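You operate a simulated robot arm through the tools that you are given. There is no shell and no other tool.

Carry out the task below with a simulated robot arm. There is one attempt and no reset: what you move stays moved.

## Task
Switch the camera case off, unplug stick and camera plug, shut the lid.
Fine: power off first; the red stick goes into the red holder, the plug into the blue holder.

Only the result counts: the job must be done as asked and must still hold three seconds after the hand-in. Knocking over, shifting, dropping, spilling or breaking anything else fails it. Lids that push on must go on centred and level and be pressed home; caps that screw on are set level and turned clockwise until they are tight.

## Robot
A 7-joint arm with a two-finger parallel gripper, fixed in place. Base frame: the origin is on the floor under the middle of its stand, x ahead of it, y to its left, z up; the work surface is at about z = 740. Units: mm, rad, N and s.
It reaches about 1247 mm from its shoulder. Its first joint turns from -2.304 to 2.304 rad. Payload 3.91 kg.
The tool frame sits at the grasp point between the pads (the TCP): z along the fingers, y along the line on which they close. The tips reach 30 mm beyond it. Largest opening 110 mm; finger width 20, thickness 10; the body of the gripper, 48 by 112 mm, starts 55 mm behind the TCP.
Orientation is that of the tool frame in the base frame, as [roll, pitch, yaw] about the fixed x, y, z axes, in that order (R = Rz(yaw) Ry(pitch) Rx(roll)). With the fingers straight down and closing along the base's y, the tool's x points along the base's -x, its y along +y and its z along -z.

## Interface
- The arm moves only by the tool send_rows. Its argument "moves" is a list of rows, each a list of 7 numbers: the finger opening in mm, from 0 to 110, then the shift along the base's x, y, z in units of 20 mm (1.0 is 20 mm), then the turn, a rotation vector about the base's x, y, z in units of 6 degrees (1.0 is 6 degrees). In form: [[hand, dx, dy, dz, ax, ay, az], ...]. A call has 1 to 20 rows; each row shifts and turns the commanded pose from where the row before left it. A call with a number of a shift or a turn outside -1 to 1 is refused whole. A row lasts 0.2 s, in which the tool goes at most 50 mm and 0.15 rad; a call with a longer step from one row to the next is refused whole, and so is a gripper value outside its range. Where a pose cannot be reached the arm comes as near as it can. A force on the tool above 80 N (or 10 N above the force at the start of the call, whichever is more), or a blocked arm, ends the call early, and 0.2 s more pass. The fingers move at their own pace (about 108 mm/s each) and stop on an object; they squeeze with about 43 N. The grip force told is the motor's: it shows also when the fingers shut on nothing. Time passes only in rows, and 0.2 s behind the last, so rows that do not move let the fingers close. It gives the time, the measured TCP pose, the force on the tool (base axes), the opening and the grip force at its end, in the units of the frame above (readings bear some noise), with the torque about the TCP (base axes, N m) and any sound that the robot's microphone picked up, and new pictures: "pictures" is both (left out), scene, wrist or none.
- Cameras (640 x 400 px; columns grow to the right, rows downward): "scene" is fixed at [397.7, -650.6, 1594.1]; the picture's right is [0.99, -0.13, 0.00], its down [-0.05, -0.38, -0.92] and it looks along [0.12, 0.92, -0.38] (base axes); focal length 308 px, centre (320, 200). "wrist" rides on the gripper at [72, 17, -103] in the tool frame; the picture's right is [-0.23, 0.97, 0.00], its down [-0.76, -0.18, -0.62] and it looks along [-0.61, -0.14, 0.78] (tool axes); focal length 222 px, centre (320, 200).
- measure_at(camera, pixels): for up to 12 pixels [column, row] of the newest picture of that camera ("zoom" is the newest enlarged one), the place [x, y, z] in the base frame of the surface seen there, good to about 2 mm. No time passes.
- zoom(camera, box): a new picture of the part [left, top, right, bottom] of that camera's present view, enlarged. No time passes.
- finish_job(): hands the job in; it is judged then, once.

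Leave the gripper open and the arm clear of the work at the hand-in unless told otherwise.

The tools are called after "Request:" as a command line: name --pt "numbers of a row" for each row, then --argument value for the rest, lists and objects as JSON in quotes. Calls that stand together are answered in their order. send_rows: Moves the arm, as the interface text tells. Its arguments: {"type":"object","properties":{"moves":{"type":"array","items":{"type":"array","items":{"type":"number"}}},"pictures":{"type":"string","enum":["both","scene","wrist","none"]}},"required":["moves"]} The other tools are called the same way: measure_at (camera, pixels) gives the place of the surface under pixels of a picture; zoom (camera, box) takes an enlarged picture of a part of a camera's view; finish_job () hands the job in.

At the start:

```text
clock: 0.0
eef_pos: [437.0, 472.0, 1501.6]
ee_rot: [-3.14, 0.0, -3.141]
ft_force: [-0.4, 0.6, -0.4]
wrist_torque: [-0.04, -0.02, -0.01]
gripper_width: 110.1
grip_force: 0.1
```

scene: 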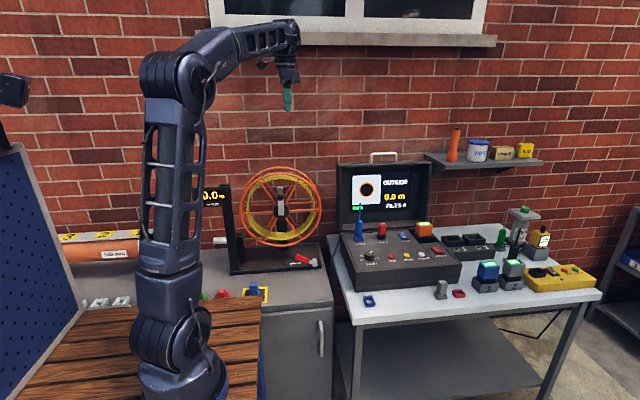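
wrist: 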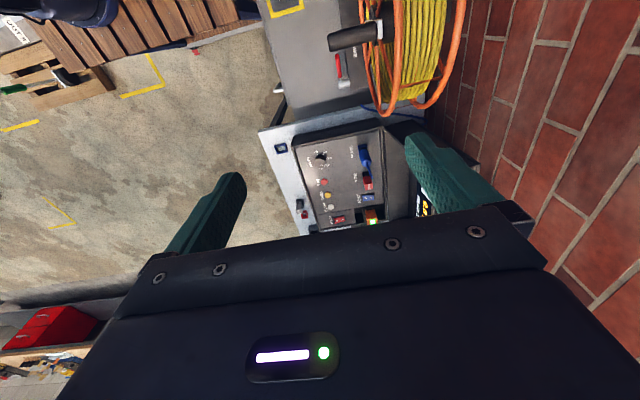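

I see the camera case open on the right table (scene approx columns 335-460, rows 150-290). I'll zoom in to look at the details before moving.

Request:
zoom --camera "scene" --box '[325, 140, 485, 310]'

Request:
zoom --camera "wrist" --box '[250, 100, 410, 240]'

Request:
zoom --camera "scene" --box '[430, 190, 610, 310]'

```text
2.35 times, centred on (405, 225) of scene
```

zoom: 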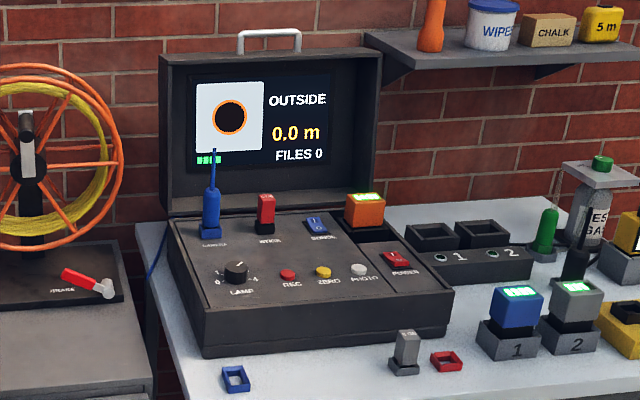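

```text
2.86 times, centred on (330, 170) of wrist
```

zoom: 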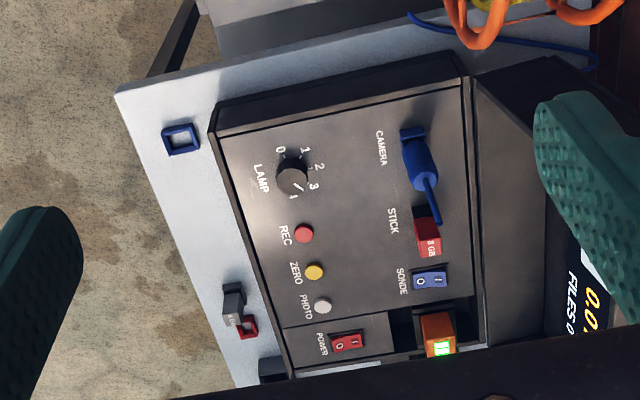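

```text
3.33 times, centred on (520, 250) of scene
```

zoom: 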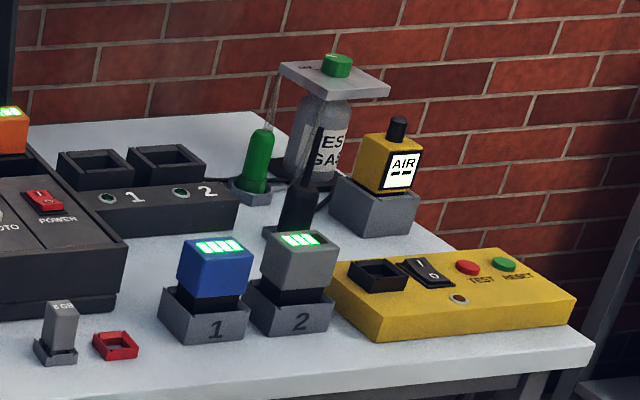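

The case has a red POWER rocker, a red stick (STICK), and a blue camera plug standing in its socket; the red and blue frames on the table in front are the holders. I'll measure these with the scene camera.

Request:
zoom --camera "scene" --box '[335, 200, 465, 310]'

```text
3.64 times, centred on (400, 255) of scene
```

zoom: 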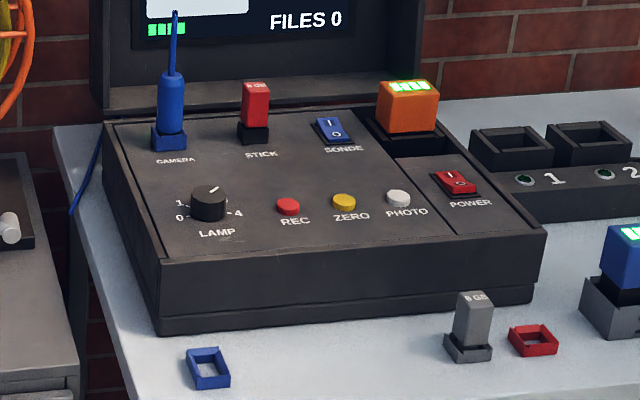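

Request:
measure_at --camera "zoom" --pixels '[[172, 80], [170, 110], [169, 140], [175, 20], [255, 84], [256, 110], [254, 134], [449, 181], [464, 185], [330, 124], [336, 134], [300, 170]]'

Request:
measure_at --camera "zoom" --pixels '[[207, 365], [187, 352], [218, 347], [231, 382], [196, 388], [532, 345], [509, 332], [546, 326], [558, 349], [520, 357], [475, 295], [470, 352]]'

Request:
measure_at --camera "zoom" --pixels '[[105, 124], [160, 258], [545, 230], [408, 145], [405, 90], [385, 88], [430, 92], [160, 330], [540, 300], [210, 192], [250, 95], [358, 103]]'

Request:
measure_at --camera "scene" --pixels '[[338, 166], [427, 162], [342, 225], [428, 216], [371, 155], [383, 153], [396, 153], [383, 164], [350, 170], [420, 165], [280, 200], [240, 180]]'

```text
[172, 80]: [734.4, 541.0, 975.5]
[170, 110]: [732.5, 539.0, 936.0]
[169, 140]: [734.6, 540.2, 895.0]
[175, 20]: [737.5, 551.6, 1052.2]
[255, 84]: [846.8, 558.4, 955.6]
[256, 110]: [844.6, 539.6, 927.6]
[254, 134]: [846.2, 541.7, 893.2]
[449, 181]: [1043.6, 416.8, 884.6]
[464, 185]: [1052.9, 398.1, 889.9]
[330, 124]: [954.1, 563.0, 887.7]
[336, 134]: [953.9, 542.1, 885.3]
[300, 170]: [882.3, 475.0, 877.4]
```

```text
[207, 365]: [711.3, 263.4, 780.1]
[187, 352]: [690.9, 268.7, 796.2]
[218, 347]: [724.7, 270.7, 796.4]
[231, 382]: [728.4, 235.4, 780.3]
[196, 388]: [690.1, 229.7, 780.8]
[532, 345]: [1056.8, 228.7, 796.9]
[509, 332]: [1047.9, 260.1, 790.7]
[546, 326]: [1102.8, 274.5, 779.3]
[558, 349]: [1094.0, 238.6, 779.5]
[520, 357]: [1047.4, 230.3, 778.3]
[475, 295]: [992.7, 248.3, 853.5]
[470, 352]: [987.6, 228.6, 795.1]
```

```text
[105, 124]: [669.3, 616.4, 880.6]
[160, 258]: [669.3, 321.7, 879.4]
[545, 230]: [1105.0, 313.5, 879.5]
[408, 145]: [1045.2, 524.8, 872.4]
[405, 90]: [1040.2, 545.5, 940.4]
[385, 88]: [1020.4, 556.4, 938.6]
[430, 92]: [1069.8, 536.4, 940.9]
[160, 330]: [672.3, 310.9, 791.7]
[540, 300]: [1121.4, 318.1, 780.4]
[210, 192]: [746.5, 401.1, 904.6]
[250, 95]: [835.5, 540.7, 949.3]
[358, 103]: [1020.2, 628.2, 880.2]
```

```text
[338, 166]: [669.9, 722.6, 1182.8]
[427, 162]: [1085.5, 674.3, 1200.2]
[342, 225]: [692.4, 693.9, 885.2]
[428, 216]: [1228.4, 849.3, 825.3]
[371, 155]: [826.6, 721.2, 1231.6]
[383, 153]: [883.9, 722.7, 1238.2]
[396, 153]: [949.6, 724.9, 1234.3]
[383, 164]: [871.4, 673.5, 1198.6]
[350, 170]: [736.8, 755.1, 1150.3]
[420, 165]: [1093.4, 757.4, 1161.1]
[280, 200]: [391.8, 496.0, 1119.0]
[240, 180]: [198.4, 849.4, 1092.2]
```

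Request:
zoom --camera "scene" --box '[415, 235, 455, 265]'

```text
13.33 times, centred on (435, 250) of scene
```

zoom: 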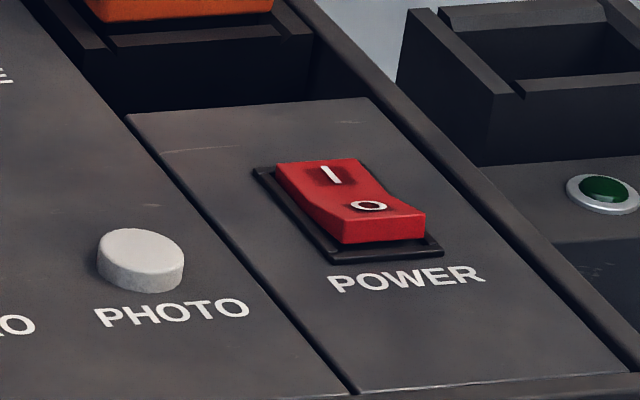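

Request:
measure_at --camera "zoom" --pixels '[[370, 206], [330, 173], [280, 166], [358, 160], [345, 240], [422, 232], [345, 218], [422, 212], [260, 170], [330, 255], [440, 250], [375, 225]]'

Request:
zoom --camera "scene" --box '[350, 195, 400, 245]'

```text
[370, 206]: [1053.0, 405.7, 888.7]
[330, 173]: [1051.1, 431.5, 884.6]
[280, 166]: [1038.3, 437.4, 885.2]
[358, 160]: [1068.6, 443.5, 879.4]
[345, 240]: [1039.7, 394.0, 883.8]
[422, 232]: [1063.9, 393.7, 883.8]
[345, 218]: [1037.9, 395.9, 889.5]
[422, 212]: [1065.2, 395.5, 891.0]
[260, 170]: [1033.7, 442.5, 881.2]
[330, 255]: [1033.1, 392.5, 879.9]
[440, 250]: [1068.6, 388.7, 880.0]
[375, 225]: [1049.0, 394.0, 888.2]
```

```text
8.00 times, centred on (375, 220) of scene
```

zoom: 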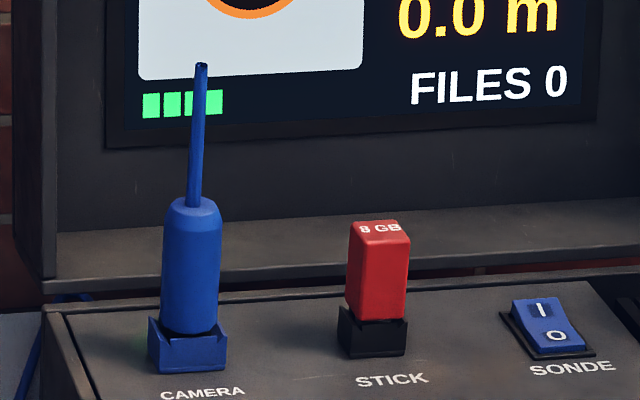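

Request:
measure_at --camera "zoom" --pixels '[[193, 205], [193, 240], [193, 300], [166, 270], [217, 270], [190, 328], [203, 70], [199, 180], [152, 325], [224, 340], [154, 370], [222, 370]]'

Request:
measure_at --camera "zoom" --pixels '[[380, 228], [356, 228], [405, 235], [352, 225], [370, 280], [349, 280], [403, 285], [375, 315], [340, 320], [405, 325], [342, 350], [402, 355]]'

```text
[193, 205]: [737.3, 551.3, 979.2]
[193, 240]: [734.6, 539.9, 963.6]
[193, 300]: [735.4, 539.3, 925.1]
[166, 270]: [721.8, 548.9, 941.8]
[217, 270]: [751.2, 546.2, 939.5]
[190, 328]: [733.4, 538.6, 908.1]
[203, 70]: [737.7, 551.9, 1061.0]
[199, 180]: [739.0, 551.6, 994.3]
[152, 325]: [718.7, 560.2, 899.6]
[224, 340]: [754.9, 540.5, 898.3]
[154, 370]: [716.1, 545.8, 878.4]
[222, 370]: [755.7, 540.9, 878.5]
```

```text
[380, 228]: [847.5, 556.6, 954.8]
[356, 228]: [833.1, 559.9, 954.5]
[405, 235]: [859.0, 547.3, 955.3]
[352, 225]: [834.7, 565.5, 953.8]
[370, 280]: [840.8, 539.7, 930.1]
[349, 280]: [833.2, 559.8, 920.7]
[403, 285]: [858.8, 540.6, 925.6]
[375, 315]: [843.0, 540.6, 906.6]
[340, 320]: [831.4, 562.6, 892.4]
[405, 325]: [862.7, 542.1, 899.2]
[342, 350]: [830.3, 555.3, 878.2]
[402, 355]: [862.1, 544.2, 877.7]
```

The POWER rocker's O side (front, y≈394–410) is raised, so it is on and I'll need to press the front half. First I move the arm over the case with the fingers down, to get a better wrist view and test the reach.

Request:
send_rows --pt "110 1 -0.15 -0.75 0 0 0" --pt "110 1 -0.15 -0.75 0 0 0" --pt "110 1 -0.15 -0.75 0 0 0" --pt "110 1 -0.15 -0.75 0 0 0" --pt "110 1 -0.15 -0.75 0 0 0" --pt "110 1 -0.15 -0.75 0 0 0" --pt "110 1 -0.15 -0.75 0 0 0" --pt "110 1 -0.15 -0.75 0 0 0" --pt "110 1 -0.15 -0.75 0 0 0" --pt "110 1 -0.15 -0.75 0 0 0" --pt "110 1 -0.15 -0.75 0 0 0" --pt "110 1 -0.15 -0.75 0 0 0" --pt "110 1 -0.15 -0.75 0 0 0" --pt "110 1 -0.15 -0.75 0 0 0" --pt "110 1 -0.15 -0.75 0 0 0" --pt "110 1 -0.15 -0.75 0 0 0" --pt "110 1 -0.15 -0.75 0 0 0" --pt "110 1 -0.15 -0.75 0 0 0"

```text
clock: 3.8
eef_pos: [797.3, 417.9, 1232.0]
ee_rot: [3.141, 0.001, -3.14]
ft_force: [-0.7, -0.7, 1.2]
wrist_torque: [-0.01, -0.03, 0.01]
gripper_width: 110.1
grip_force: 0.1
```

scene: 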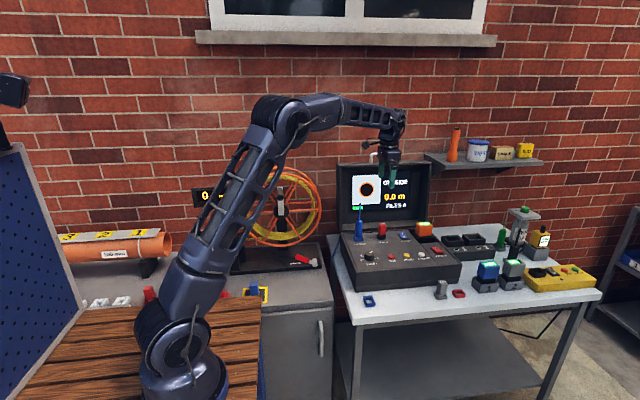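
wrist: 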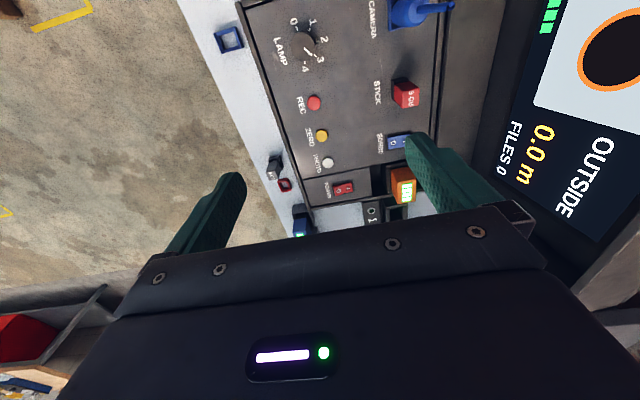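

The arm follows well. Now I zoom the wrist view onto the holders (blue at (228,40), red at (285,184)) and onto the stick and plug.

Request:
zoom --camera "wrist" --box '[190, 10, 270, 60]'

Request:
zoom --camera "wrist" --box '[250, 140, 330, 210]'

Request:
zoom --camera "wrist" --box '[360, 0, 480, 120]'

```text
8.00 times, centred on (230, 35) of wrist
```

zoom: 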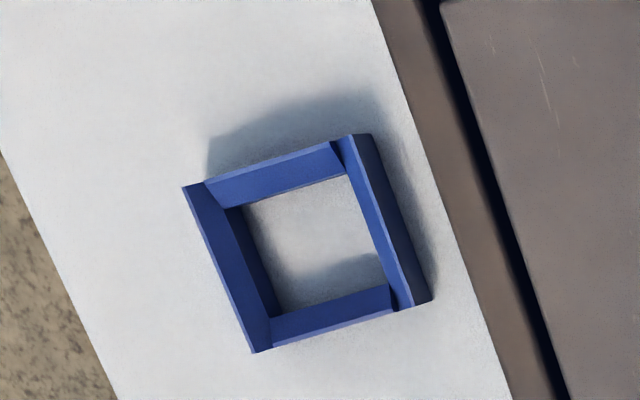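

```text
5.71 times, centred on (290, 175) of wrist
```

zoom: 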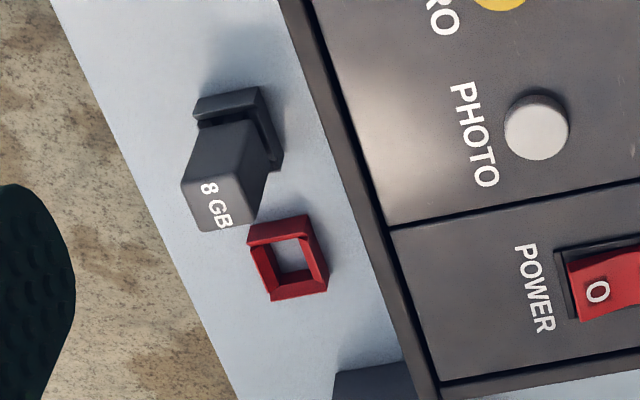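

```text
3.33 times, centred on (420, 60) of wrist
```

zoom: 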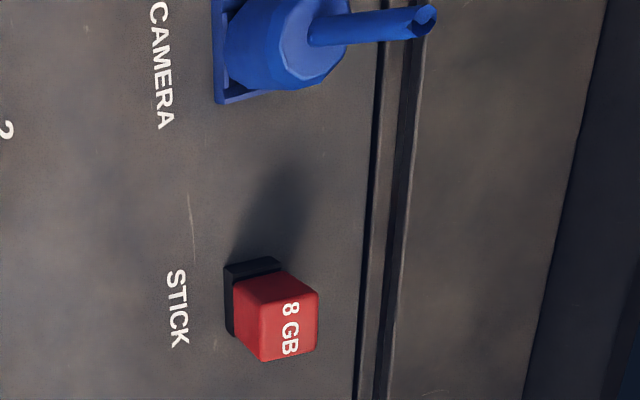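

Request:
zoom --camera "wrist" --box '[385, 65, 425, 115]'

```text
8.00 times, centred on (405, 90) of wrist
```

zoom: 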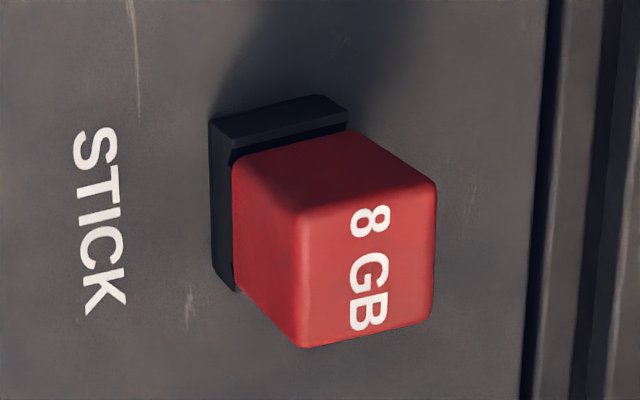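

Request:
measure_at --camera "zoom" --pixels '[[308, 220], [426, 190], [426, 314], [308, 338], [367, 265], [245, 165], [240, 285], [350, 140], [215, 125], [330, 98], [222, 280], [270, 200]]'

Request:
measure_at --camera "wrist" --pixels '[[344, 187], [339, 188], [349, 187], [447, 5], [415, 12], [398, 14], [403, 20], [389, 5], [402, 186], [391, 143], [300, 45], [440, 90]]'

```text
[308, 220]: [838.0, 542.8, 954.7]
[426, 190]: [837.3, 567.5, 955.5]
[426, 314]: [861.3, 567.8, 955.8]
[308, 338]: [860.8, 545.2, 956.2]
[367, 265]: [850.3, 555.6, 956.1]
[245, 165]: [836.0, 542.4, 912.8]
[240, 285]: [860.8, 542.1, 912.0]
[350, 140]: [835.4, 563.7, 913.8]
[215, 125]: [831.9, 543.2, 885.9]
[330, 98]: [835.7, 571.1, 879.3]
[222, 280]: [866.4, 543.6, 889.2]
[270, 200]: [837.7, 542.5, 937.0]
```

```text
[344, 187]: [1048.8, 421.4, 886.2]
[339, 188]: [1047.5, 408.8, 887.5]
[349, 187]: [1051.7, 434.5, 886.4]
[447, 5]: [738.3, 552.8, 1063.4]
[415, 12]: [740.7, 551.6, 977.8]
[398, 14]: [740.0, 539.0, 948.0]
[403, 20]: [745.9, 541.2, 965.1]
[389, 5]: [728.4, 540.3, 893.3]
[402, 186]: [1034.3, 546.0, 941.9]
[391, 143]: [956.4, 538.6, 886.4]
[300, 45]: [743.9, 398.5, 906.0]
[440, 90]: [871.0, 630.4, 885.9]
```

Request:
zoom --camera "wrist" --box '[270, 165, 302, 197]'

```text
12.50 times, centred on (286, 181) of wrist
```

zoom: 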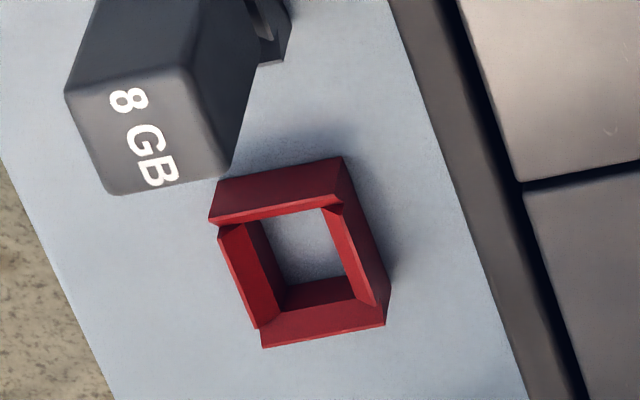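

Request:
measure_at --camera "zoom" --pixels '[[215, 190], [338, 162], [384, 295], [384, 320], [265, 342], [212, 220], [325, 210], [370, 300], [262, 328], [232, 228], [300, 250], [335, 205]]'

Request:
measure_at --camera "zoom" --pixels '[[68, 95], [185, 70], [230, 170], [115, 192], [145, 130], [280, 60], [262, 335], [318, 312], [380, 318], [240, 225], [330, 215], [350, 215]]'

Request:
zoom --camera "wrist" --box '[210, 22, 248, 58]'

```text
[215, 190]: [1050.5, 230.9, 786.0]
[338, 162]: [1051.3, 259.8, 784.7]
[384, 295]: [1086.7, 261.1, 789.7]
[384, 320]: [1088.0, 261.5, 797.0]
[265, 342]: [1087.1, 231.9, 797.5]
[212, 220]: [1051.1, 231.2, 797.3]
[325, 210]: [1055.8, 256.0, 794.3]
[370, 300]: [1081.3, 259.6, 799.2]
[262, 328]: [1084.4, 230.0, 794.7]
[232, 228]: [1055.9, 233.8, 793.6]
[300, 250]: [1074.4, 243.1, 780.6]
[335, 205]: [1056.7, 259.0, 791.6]
```

```text
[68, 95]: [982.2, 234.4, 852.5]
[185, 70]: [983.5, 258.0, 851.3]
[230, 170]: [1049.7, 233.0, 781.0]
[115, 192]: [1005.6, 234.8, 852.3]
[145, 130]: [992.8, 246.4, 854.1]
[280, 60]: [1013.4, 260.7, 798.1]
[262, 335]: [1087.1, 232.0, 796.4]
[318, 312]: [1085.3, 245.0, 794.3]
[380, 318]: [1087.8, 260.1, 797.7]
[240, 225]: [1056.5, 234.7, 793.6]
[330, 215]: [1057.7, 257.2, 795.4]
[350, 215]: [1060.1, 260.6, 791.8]
```

```text
11.11 times, centred on (229, 40) of wrist
```

zoom: 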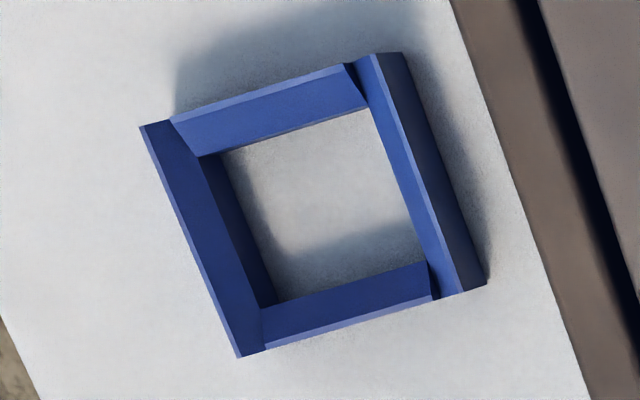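

Request:
measure_at --camera "zoom" --pixels '[[143, 128], [172, 125], [350, 66], [378, 55], [400, 55], [462, 290], [440, 295], [240, 355], [265, 345], [485, 283], [320, 190], [205, 155]]'

Request:
zoom --camera "wrist" --box '[380, 0, 460, 40]'

```text
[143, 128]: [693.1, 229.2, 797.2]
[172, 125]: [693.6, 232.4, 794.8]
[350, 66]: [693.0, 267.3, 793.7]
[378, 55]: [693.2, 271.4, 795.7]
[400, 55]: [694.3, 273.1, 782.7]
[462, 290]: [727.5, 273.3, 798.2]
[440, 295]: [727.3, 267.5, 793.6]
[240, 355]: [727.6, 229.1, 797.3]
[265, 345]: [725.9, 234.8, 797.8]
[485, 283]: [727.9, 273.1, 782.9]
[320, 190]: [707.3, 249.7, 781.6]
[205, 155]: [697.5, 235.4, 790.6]
```

```text
8.00 times, centred on (420, 20) of wrist
```

zoom: 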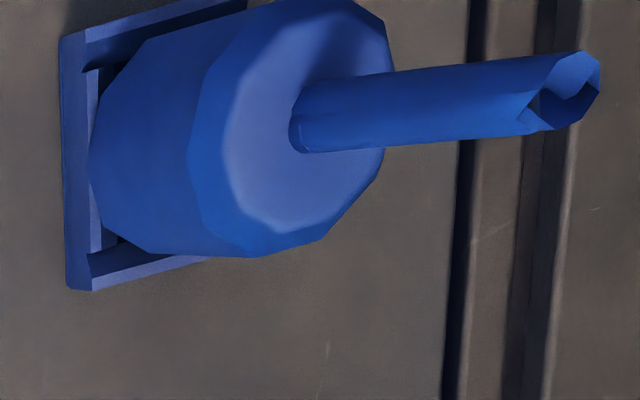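

Request:
measure_at --camera "zoom" --pixels '[[66, 38], [74, 286], [85, 270], [88, 55], [200, 258], [240, 8], [95, 180], [75, 150], [250, 150], [580, 75], [330, 130], [110, 30]]'

Request:
measure_at --camera "wrist" --pixels '[[344, 193], [343, 182], [333, 189], [356, 185], [338, 185], [339, 191], [455, 60], [520, 100], [560, 60], [430, 150], [480, 180], [600, 170]]'

```text
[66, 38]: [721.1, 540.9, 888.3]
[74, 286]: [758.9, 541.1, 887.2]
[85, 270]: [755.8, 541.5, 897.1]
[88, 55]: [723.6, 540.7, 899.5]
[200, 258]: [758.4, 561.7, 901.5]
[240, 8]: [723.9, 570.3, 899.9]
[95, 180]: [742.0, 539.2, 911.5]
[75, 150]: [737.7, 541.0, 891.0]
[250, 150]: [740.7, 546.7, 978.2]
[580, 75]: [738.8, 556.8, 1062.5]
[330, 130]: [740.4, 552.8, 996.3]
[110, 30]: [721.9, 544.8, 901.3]
```

```text
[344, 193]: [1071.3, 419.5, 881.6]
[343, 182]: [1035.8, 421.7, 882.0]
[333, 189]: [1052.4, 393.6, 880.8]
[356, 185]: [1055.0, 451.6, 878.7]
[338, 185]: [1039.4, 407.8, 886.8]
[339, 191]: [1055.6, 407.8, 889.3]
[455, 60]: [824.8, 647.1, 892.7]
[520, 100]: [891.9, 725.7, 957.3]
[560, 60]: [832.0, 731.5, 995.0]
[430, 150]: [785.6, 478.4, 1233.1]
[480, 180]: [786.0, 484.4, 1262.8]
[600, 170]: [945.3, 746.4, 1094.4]
```

Request:
zoom --camera "scene" --box '[346, 215, 374, 245]'

Request:
zoom --camera "scene" --box '[358, 285, 382, 310]'

```text
13.33 times, centred on (360, 230) of scene
```

zoom: 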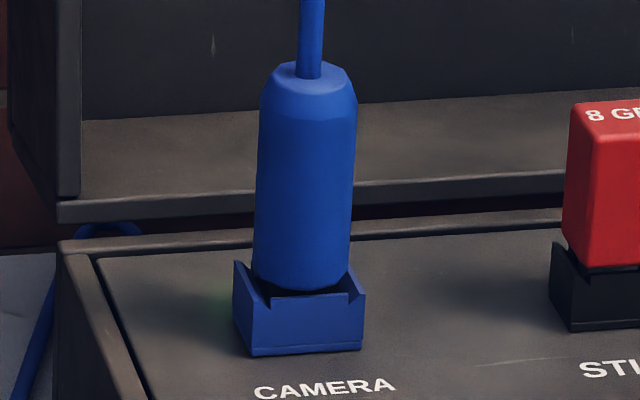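

```text
16.00 times, centred on (370, 298) of scene
```

zoom: 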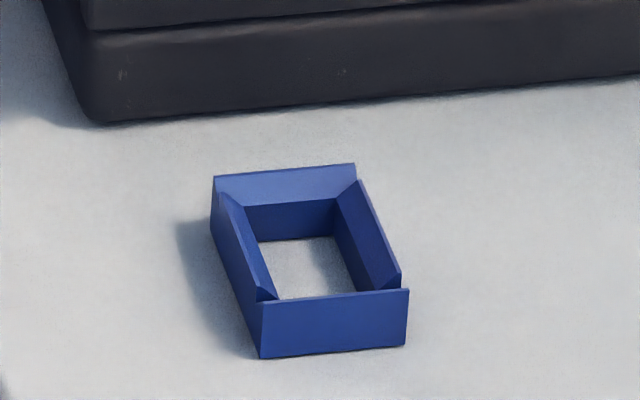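

Findings: stick centred about (848,555), plug body about (738,554), red holder centre about (1069,246), blue holder centre about (710,251). The blue holder looks turned 90° against the CAMERA socket, so I will look at the plug's foot after pulling it. First comes the power: I close the fingers and move over the O half of POWER at (1050,401).

Request:
send_rows --pt "0 0.9 -0.06 -0.95 0 0 0" --pt "0 0.9 -0.06 -0.95 0 0 0" --pt "0 0.9 -0.06 -0.95 0 0 0" --pt "0 0.9 -0.06 -0.95 0 0 0" --pt "0 0.9 -0.06 -0.95 0 0 0" --pt "0 0.9 -0.06 -0.95 0 0 0" --pt "0 0.9 -0.06 -0.95 0 0 0" --pt "0 0.9 -0.06 -0.95 0 0 0" --pt "0 0.9 -0.06 -0.95 0 0 0" --pt "0 0.9 -0.06 -0.95 0 0 0" --pt "0 0.9 -0.06 -0.95 0 0 0" --pt "0 0.9 -0.06 -0.95 0 0 0" --pt "0 0.9 -0.06 -0.95 0 0 0" --pt "0 0.9 -0.06 -0.95 0 0 0"

```text
clock: 6.8
eef_pos: [1047.0, 401.2, 965.6]
ee_rot: [3.14, 0.002, -3.14]
ft_force: [0.2, -0.4, 0.8]
wrist_torque: [0.0, -0.03, 0.0]
gripper_width: 0.0
grip_force: 38.0
```

scene: 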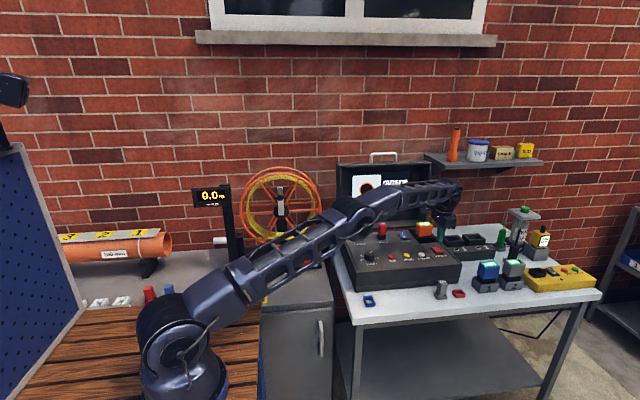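
wrist: 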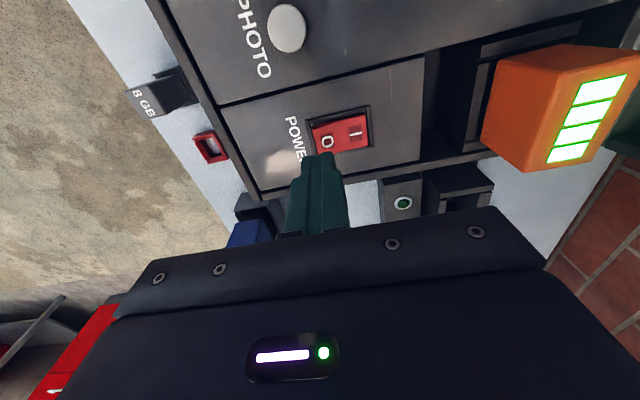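

The fingertips hover above the rocker (wrist ~(318,155)). I re-measure the rocker from this closer view.

Request:
measure_at --camera "wrist" --pixels '[[327, 140], [355, 132], [312, 125], [319, 152], [363, 117], [370, 145], [316, 128], [322, 150], [340, 130]]'

Request:
zoom --camera "scene" --box '[410, 190, 470, 270]'

```text
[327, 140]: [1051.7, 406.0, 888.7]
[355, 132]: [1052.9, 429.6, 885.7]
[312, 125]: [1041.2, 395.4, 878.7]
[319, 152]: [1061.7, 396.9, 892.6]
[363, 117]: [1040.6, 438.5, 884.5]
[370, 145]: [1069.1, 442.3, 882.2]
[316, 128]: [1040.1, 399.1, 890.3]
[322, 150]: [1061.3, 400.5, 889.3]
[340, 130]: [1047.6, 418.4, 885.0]
```

```text
5.00 times, centred on (440, 230) of scene
```

zoom: 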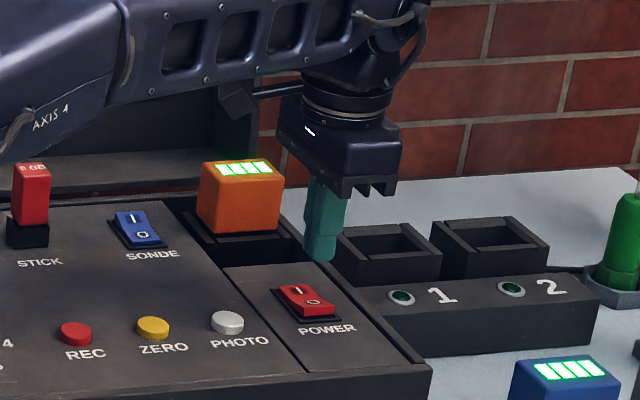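

I shift 4 mm in +x and go down to just above the rocker, then step down in small increments.

Request:
send_rows --pt "0 0.2 0 -0.7 0 0 0" --pt "0 0 0 -0.7 0 0 0" --pt "0 0 0 -0.6 0 0 0" --pt "0 0 0 -0.15 0 0 0" --pt "0 0 0 -0.1 0 0 0" --pt "0 0 0 -0.1 0 0 0" --pt "0 0 0 -0.1 0 0 0" --pt "0 0 0 0 0 0 0"

```text
clock: 8.6
eef_pos: [1052.5, 401.6, 916.0]
ee_rot: [3.141, 0.0, -3.14]
ft_force: [-2.1, 0.7, 3.8]
wrist_torque: [0.04, 0.02, 0.03]
gripper_width: 0.0
grip_force: 37.6
```

scene: 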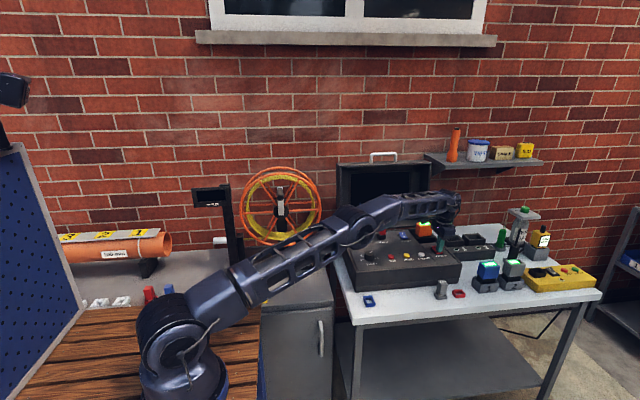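
wrist: 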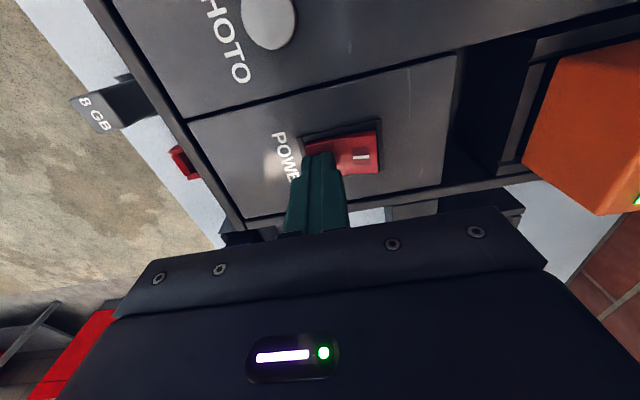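

The screen and battery lights went dark – the power is off. I lift straight up and check the rocker.

Request:
send_rows --pt "0 0 0 0.5 0 0 0" --pt "0 0 0 1 0 0 0" --pt "0 0 0 1 0 0 0" --pt "0 0 0 1 0 0 0" --pt "0 0 0 1 0 0 0" --pt "0 0 0 1 0 0 0"

Request:
zoom --camera "scene" --box '[330, 150, 470, 290]'

Request:
zoom --camera "scene" --box '[415, 235, 455, 265]'

```text
clock: 10.0
eef_pos: [1049.1, 399.6, 1025.0]
ee_rot: [3.141, -0.002, -3.14]
ft_force: [-0.3, 0.5, -0.8]
wrist_torque: [-0.02, 0.0, 0.01]
gripper_width: 0.0
grip_force: 37.6
out of reach, approached as far as the arm can: row 6
```

scene: 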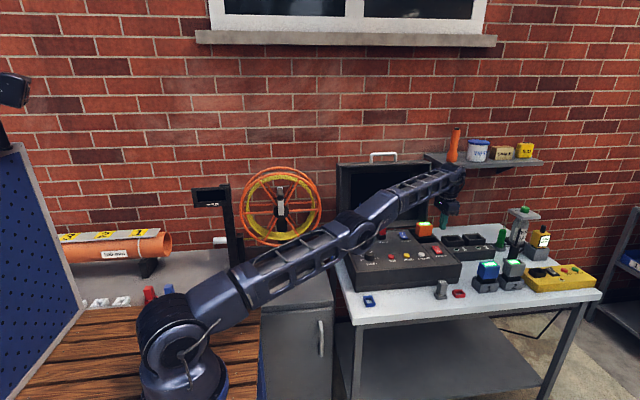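
wrist: 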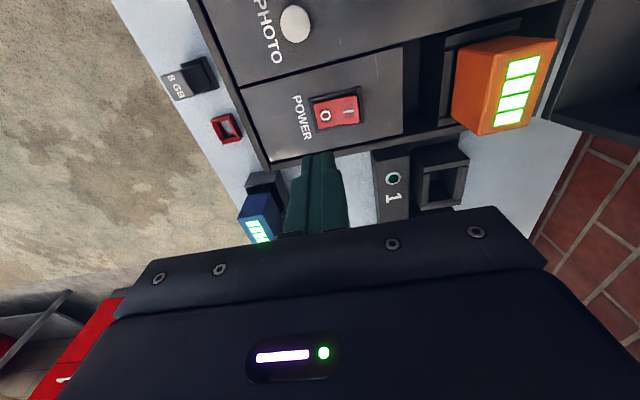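

```text
2.86 times, centred on (400, 220) of scene
```

zoom: 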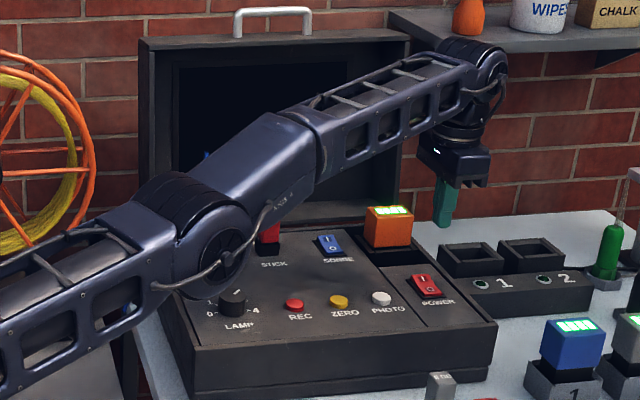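

```text
13.33 times, centred on (435, 250) of scene
```

zoom: 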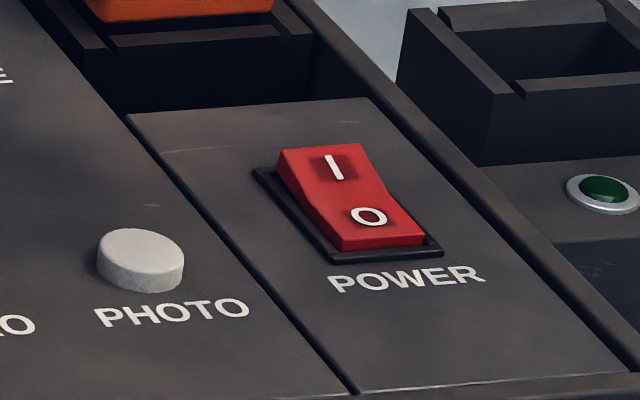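

Power confirmed off (I side raised now). Next the camera plug: its tail stands up to z≈1063, so a straight-down grip would hit the palm. I'll come at it with the gripper tilted, fingers pointing +y and down, closing along x. First I move left and turn the tool 90° about z.

Request:
send_rows --pt "30 -0.97 0.06 0.2 0 0 0" --pt "70 -0.97 0.06 0.3 0 0 1" --pt "70 -0.97 0.06 0.3 0 0 1" --pt "70 -0.97 0.06 0.3 0 0 1" --pt "70 -0.97 0.06 0.3 0 0 1" --pt "70 -0.97 0.06 0.3 0 0 1" --pt "70 -0.97 0.06 0.3 0 0 1" --pt "70 -0.97 0.06 0.3 0 0 1" --pt "70 -0.97 0.06 0.3 0 0 1" --pt "70 -0.97 0.06 0.3 0 0 1" --pt "70 -0.97 0.06 0.3 0 0 1" --pt "70 -0.97 0.06 0.3 0 0 1" --pt "70 -0.97 0.06 0.3 0 0 1" --pt "70 -0.97 0.06 0.3 0 0 1" --pt "70 -0.97 0.06 0.3 0 0 1" --pt "70 -0.97 0.06 0.3 0 0 1"

```text
clock: 13.4
eef_pos: [916.2, 532.0, 1171.3]
ee_rot: [3.14, -0.002, -1.568]
ft_force: [0.1, 0.1, 0.3]
wrist_torque: [0.01, -0.01, 0.01]
gripper_width: 70.1
grip_force: 0.1
out of reach, approached as far as the arm can: row 1, 2, 3, 4, 5, 6, 7, 8, 9, 10, 11, 12, 13, 14, 15, 16
```

scene: 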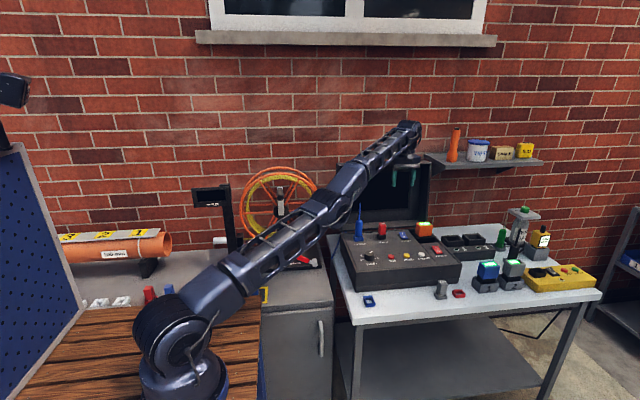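
wrist: 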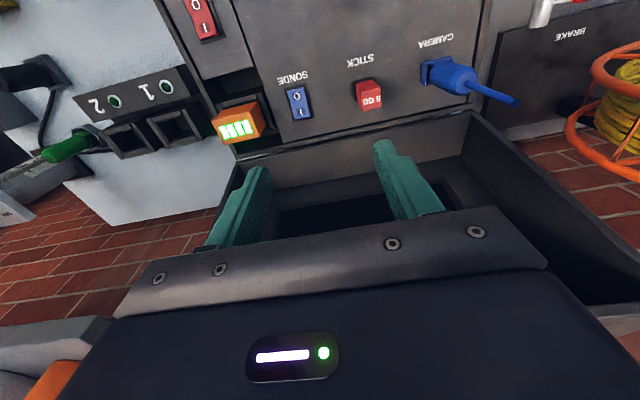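

The arm stretched out and stalled short of the commanded point (916,532,1171). I send one idle row to see whether it settles or moves towards the command.

Request:
send_rows --pt "70 0 0 0 0 0 0" --pictures "none"

```text
clock: 13.8
eef_pos: [916.4, 532.7, 1170.8]
ee_rot: [3.141, -0.003, -1.569]
ft_force: [0.2, 0.6, -0.6]
wrist_torque: [0.04, -0.03, -0.01]
gripper_width: 70.0
grip_force: 0.0
```

Request:
send_rows --pt "70 -0.5 -0.5 0 0 0 0" --pt "70 -0.5 -0.5 0 0 0 0" --pictures "scene"

```text
clock: 14.4
eef_pos: [915.5, 529.2, 1177.8]
ee_rot: [3.142, -0.002, -1.573]
ft_force: [0.8, 0.9, -0.7]
wrist_torque: [0.01, 0.03, 0.0]
gripper_width: 70.0
grip_force: 0.0
out of reach, approached as far as the arm can: row 1, 2
```

scene: 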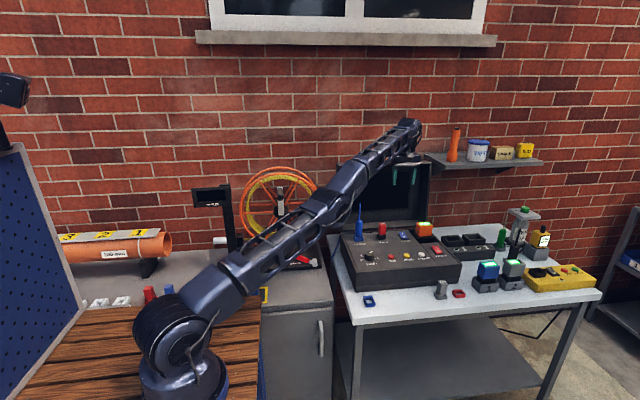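

The elbow is straight (singular), so it can't retract while moving up. A downward and inward move should bend the elbow properly; there are about 190 mm of free space below the tips.

Request:
send_rows --pt "70 -0.3 -0.2 -1 0 0 0" --pt "70 -0.3 -0.2 -1 0 0 0" --pictures "none"

```text
clock: 15.0
eef_pos: [922.7, 536.6, 1146.4]
ee_rot: [3.141, 0.001, -1.572]
ft_force: [0.4, 0.4, 0.0]
wrist_torque: [0.03, 0.01, 0.02]
gripper_width: 70.1
grip_force: 0.0
out of reach, approached as far as the arm can: row 1, 2
```

Still on the boundary; probably the elbow is on the over-straight side, where inward commands press it against its limit. I try down-and-outward rows, so that the elbow bends back through the singular point, then a short inward test.

Request:
send_rows --pt "70 0.7 -0.1 -1 0 0 0" --pt "70 0.7 -0.1 -1 0 0 0" --pt "70 0.7 -0.1 -1 0 0 0" --pt "70 -0.4 -0.3 -0.6 0 0 0" --pt "70 -0.4 -0.3 -0.3 0 0 0" --pictures "scene"

```text
clock: 16.2
eef_pos: [957.0, 525.2, 1071.9]
ee_rot: [3.14, 0.0, -1.571]
ft_force: [-0.1, 0.5, 0.7]
wrist_torque: [-0.01, 0.01, -0.03]
gripper_width: 69.7
grip_force: 0.1
out of reach, approached as far as the arm can: row 2, 4, 5
```

scene: 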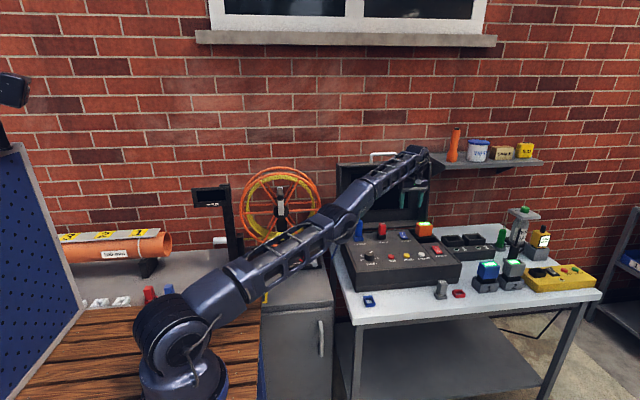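

Request:
measure_at --camera "scene" --pixels '[[455, 240], [470, 238], [460, 252], [488, 268], [480, 285], [500, 248], [425, 225], [512, 265]]'

Request:
send_rows --pt "30 0.8 -0.87 -0.5 0 0 0" --pt "30 0.8 -0.87 -0.5 0 0 0" --pt "30 0.8 -0.87 -0.5 0 0 0" --pt "30 0.8 -0.87 -0.5 0 0 0" --pt "30 0.8 -0.87 -0.5 0 0 0" --pt "30 0.8 -0.87 -0.5 0 0 0" --pictures "scene"

```text
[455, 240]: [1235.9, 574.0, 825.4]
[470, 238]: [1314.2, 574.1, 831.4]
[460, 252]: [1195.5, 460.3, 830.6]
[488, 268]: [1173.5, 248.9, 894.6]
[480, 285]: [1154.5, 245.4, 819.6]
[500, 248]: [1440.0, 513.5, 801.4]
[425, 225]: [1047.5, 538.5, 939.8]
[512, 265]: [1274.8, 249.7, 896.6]
```

```text
clock: 17.6
eef_pos: [1045.0, 414.7, 1007.4]
ee_rot: [3.141, 0.0, -1.569]
ft_force: [-1.1, 0.1, -0.6]
wrist_torque: [-0.01, -0.03, -0.02]
gripper_width: 29.8
grip_force: 0.1
out of reach, approached as far as the arm can: row 4, 6
```

scene: 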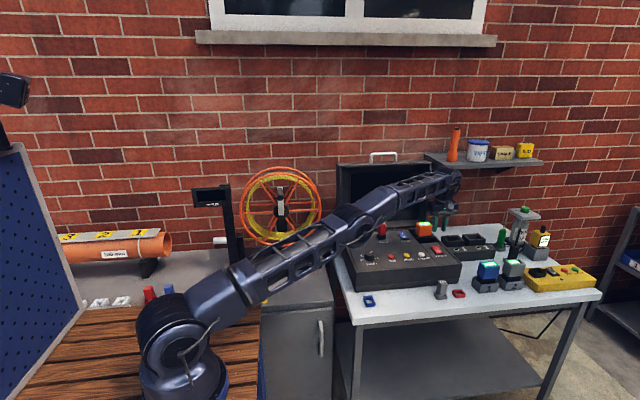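

I'm on the reach boundary again; now I continue downward with a slight outward push, then one small inward-down row to test the branch.

Request:
send_rows --pt "30 0.3 0.1 -0.8 0 0 0" --pt "30 0.3 0.1 -0.8 0 0 0" --pt "30 0.2 0.0 -0.8 0 0 0" --pt "30 0 0 -0.5 0 0 0" --pt "30 -0.2 -0.1 -0.3 0 0 0" --pt "30 -0.2 -0.1 -0.3 0 0 0" --pictures "scene"

```text
clock: 19.0
eef_pos: [1050.9, 414.4, 938.3]
ee_rot: [3.139, 0.0, -1.571]
ft_force: [0.1, 0.0, -1.0]
wrist_torque: [0.01, 0.0, -0.01]
gripper_width: 30.1
grip_force: 0.1
out of reach, approached as far as the arm can: row 1, 2, 5, 6
```

scene: 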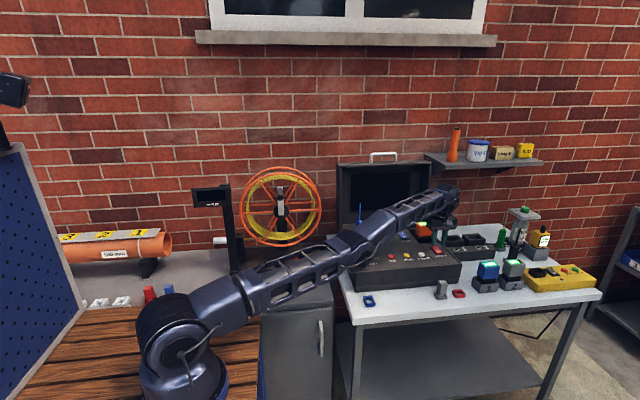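

The pose now shows the elbow hanging lower than before (scene ~(360,250)). I measure points along the arm to know its real shape.

Request:
measure_at --camera "scene" --pixels '[[185, 320], [225, 305], [250, 290], [300, 270], [340, 250], [360, 250], [375, 230], [400, 212], [425, 200], [445, 195], [447, 215], [185, 360]]'

Request:
zoom --camera "scene" --box '[130, 160, 470, 390]'

```text
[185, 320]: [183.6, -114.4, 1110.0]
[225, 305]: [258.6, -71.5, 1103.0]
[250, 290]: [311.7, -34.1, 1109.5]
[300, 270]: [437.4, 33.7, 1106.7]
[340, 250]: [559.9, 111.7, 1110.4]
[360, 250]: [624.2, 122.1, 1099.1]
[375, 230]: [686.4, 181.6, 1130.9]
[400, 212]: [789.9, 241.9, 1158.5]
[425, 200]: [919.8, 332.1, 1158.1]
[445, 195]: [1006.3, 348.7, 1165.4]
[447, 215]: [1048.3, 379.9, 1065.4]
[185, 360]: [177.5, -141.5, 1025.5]
```

```text
1.74 times, centred on (300, 275) of scene
```

zoom: 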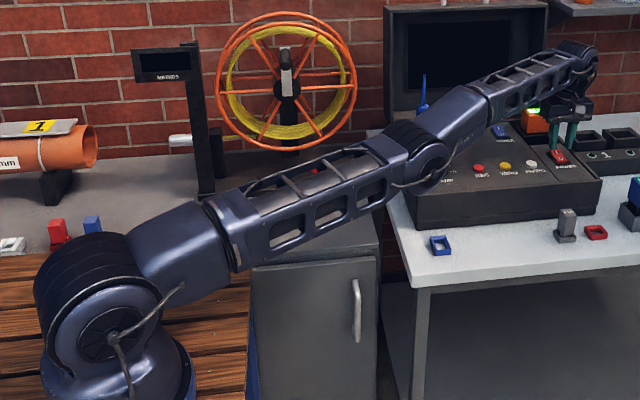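

The arm's elbow is in the over-straight branch (upper arm level at z≈1105, forearm rising). To get out of it I push slightly outward to the limit, then swing the fingers inward about the wrist (pitch), which forces the elbow to bend the normal way.

Request:
send_rows --pt "30 0.2 0.08 0 0 0 0" --pt "30 0.2 0.08 0 0 0 0" --pt "30 -0.85 -0.34 0.04 -0.305 0.775 0" --pt "30 -0.85 -0.34 0.1 -0.305 0.775 0" --pt "30 -0.85 -0.34 0.15 -0.305 0.775 0" --pictures "scene"

```text
clock: 20.2
eef_pos: [1003.1, 394.7, 943.0]
ee_rot: [2.896, -0.095, -1.56]
ft_force: [-0.8, 0.4, -0.7]
wrist_torque: [0.01, 0.01, -0.05]
gripper_width: 29.8
grip_force: 0.0
out of reach, approached as far as the arm can: row 1, 2
```

scene: 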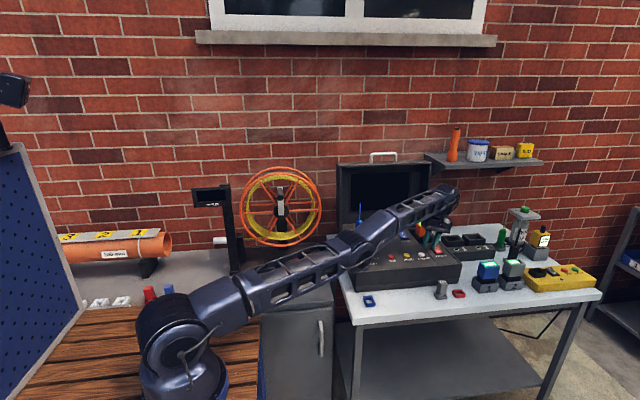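

Request:
measure_at --camera "scene" --pixels '[[250, 290], [300, 270], [340, 250], [360, 250], [375, 230], [400, 212], [425, 200], [445, 195]]'

Request:
send_rows --pt "30 -0.5 -0.2 0 -0.305 0.775 0" --pictures "none"

```text
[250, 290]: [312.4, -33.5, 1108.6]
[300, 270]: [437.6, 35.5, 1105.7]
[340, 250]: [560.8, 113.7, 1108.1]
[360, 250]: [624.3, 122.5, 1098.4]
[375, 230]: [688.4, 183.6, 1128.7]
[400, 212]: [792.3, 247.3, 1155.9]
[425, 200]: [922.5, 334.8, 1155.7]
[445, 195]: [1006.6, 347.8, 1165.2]
```

```text
clock: 20.6
eef_pos: [988.8, 389.6, 942.9]
ee_rot: [2.812, -0.126, -1.551]
ft_force: [-0.1, 0.4, 0.7]
wrist_torque: [-0.02, 0.03, 0.01]
gripper_width: 30.1
grip_force: 0.0
```

The elbow did not move at all, so something else limits. I measure the shoulder/base region to understand the arm geometry.

Request:
zoom --camera "scene" --box '[120, 270, 260, 400]'

Request:
measure_at --camera "scene" --pixels '[[150, 310], [165, 300], [180, 350], [150, 385], [215, 385], [185, 395], [205, 345], [215, 300], [240, 305], [345, 235], [355, 240], [380, 240]]'

```text
3.08 times, centred on (190, 335) of scene
```

zoom: 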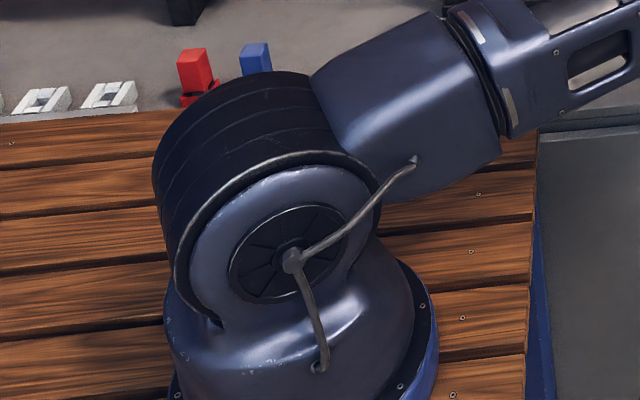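

```text
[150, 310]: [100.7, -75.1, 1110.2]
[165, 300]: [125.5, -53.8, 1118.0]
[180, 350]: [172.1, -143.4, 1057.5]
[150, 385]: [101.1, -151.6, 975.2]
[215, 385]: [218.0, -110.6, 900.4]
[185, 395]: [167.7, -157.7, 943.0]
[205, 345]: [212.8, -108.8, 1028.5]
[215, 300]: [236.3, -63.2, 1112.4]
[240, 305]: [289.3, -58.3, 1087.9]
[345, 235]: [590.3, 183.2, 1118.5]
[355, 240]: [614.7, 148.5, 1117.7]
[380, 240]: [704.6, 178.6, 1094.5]
```

The base is actually near (134,-74) and the arm is simply fully straight (shoulder–wrist ≈1049 mm). Down-and-inward rows had started to bend it before I pushed outward again. So now I send steady inward rows with a tiny downward part (tips at z≈915, panel at 880) and watch.

Request:
send_rows --pt "30 -0.7 -0.35 -0.15 0 0 0" --pt "30 -0.7 -0.35 -0.1 0 0 0" --pt "30 -0.7 -0.35 -0.1 0 0 0" --pt "30 -0.7 -0.35 0 0 0 0" --pictures "none"

```text
clock: 21.6
eef_pos: [986.9, 387.8, 941.0]
ee_rot: [2.813, -0.127, -1.551]
ft_force: [0.3, -0.5, -0.4]
wrist_torque: [0.01, -0.01, 0.03]
gripper_width: 30.0
grip_force: 0.0
out of reach, approached as far as the arm can: row 1, 2, 3, 4
```

Still straight. Likely the elbow is a hair past its straightest point and the shoulder near its lower limit. I'll lower the wrist further by tilting the fingers more inward at constant tip height, so that further lowering has to come from bending the elbow.

Request:
send_rows --pt "30 -0.777 -0.306 0 -0.305 0.775 0" --pt "30 -0.744 -0.293 0 -0.305 0.775 0" --pt "30 -0.707 -0.278 0 -0.305 0.775 0" --pt "30 -0.66 -0.26 0 -0.305 0.775 0" --pt "30 -0.614 -0.242 0 -0.305 0.775 0" --pt "30 -0.558 -0.22 0 -0.305 0.775 0" --pictures "both"

```text
clock: 23.0
eef_pos: [900.0, 366.3, 941.2]
ee_rot: [2.451, -0.247, -1.481]
ft_force: [0.3, -0.4, -0.1]
wrist_torque: [0.02, 0.0, 0.0]
gripper_width: 30.0
grip_force: 0.1
out of reach, approached as far as the arm can: row 1, 3, 4, 6
```

scene: 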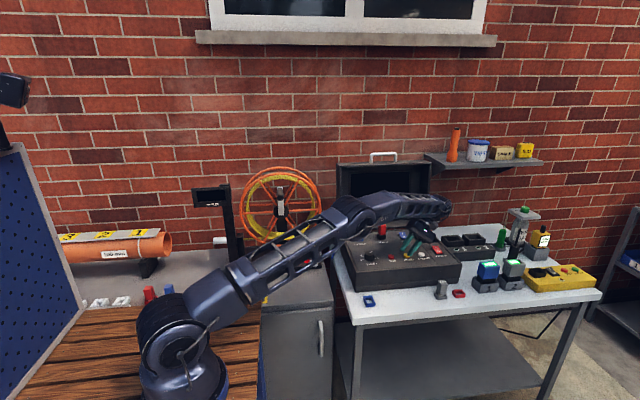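
wrist: 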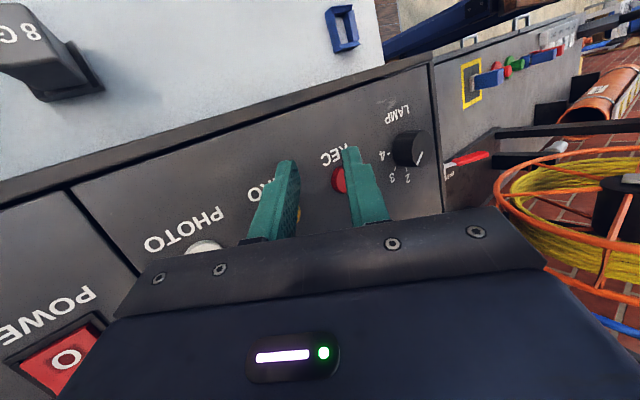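

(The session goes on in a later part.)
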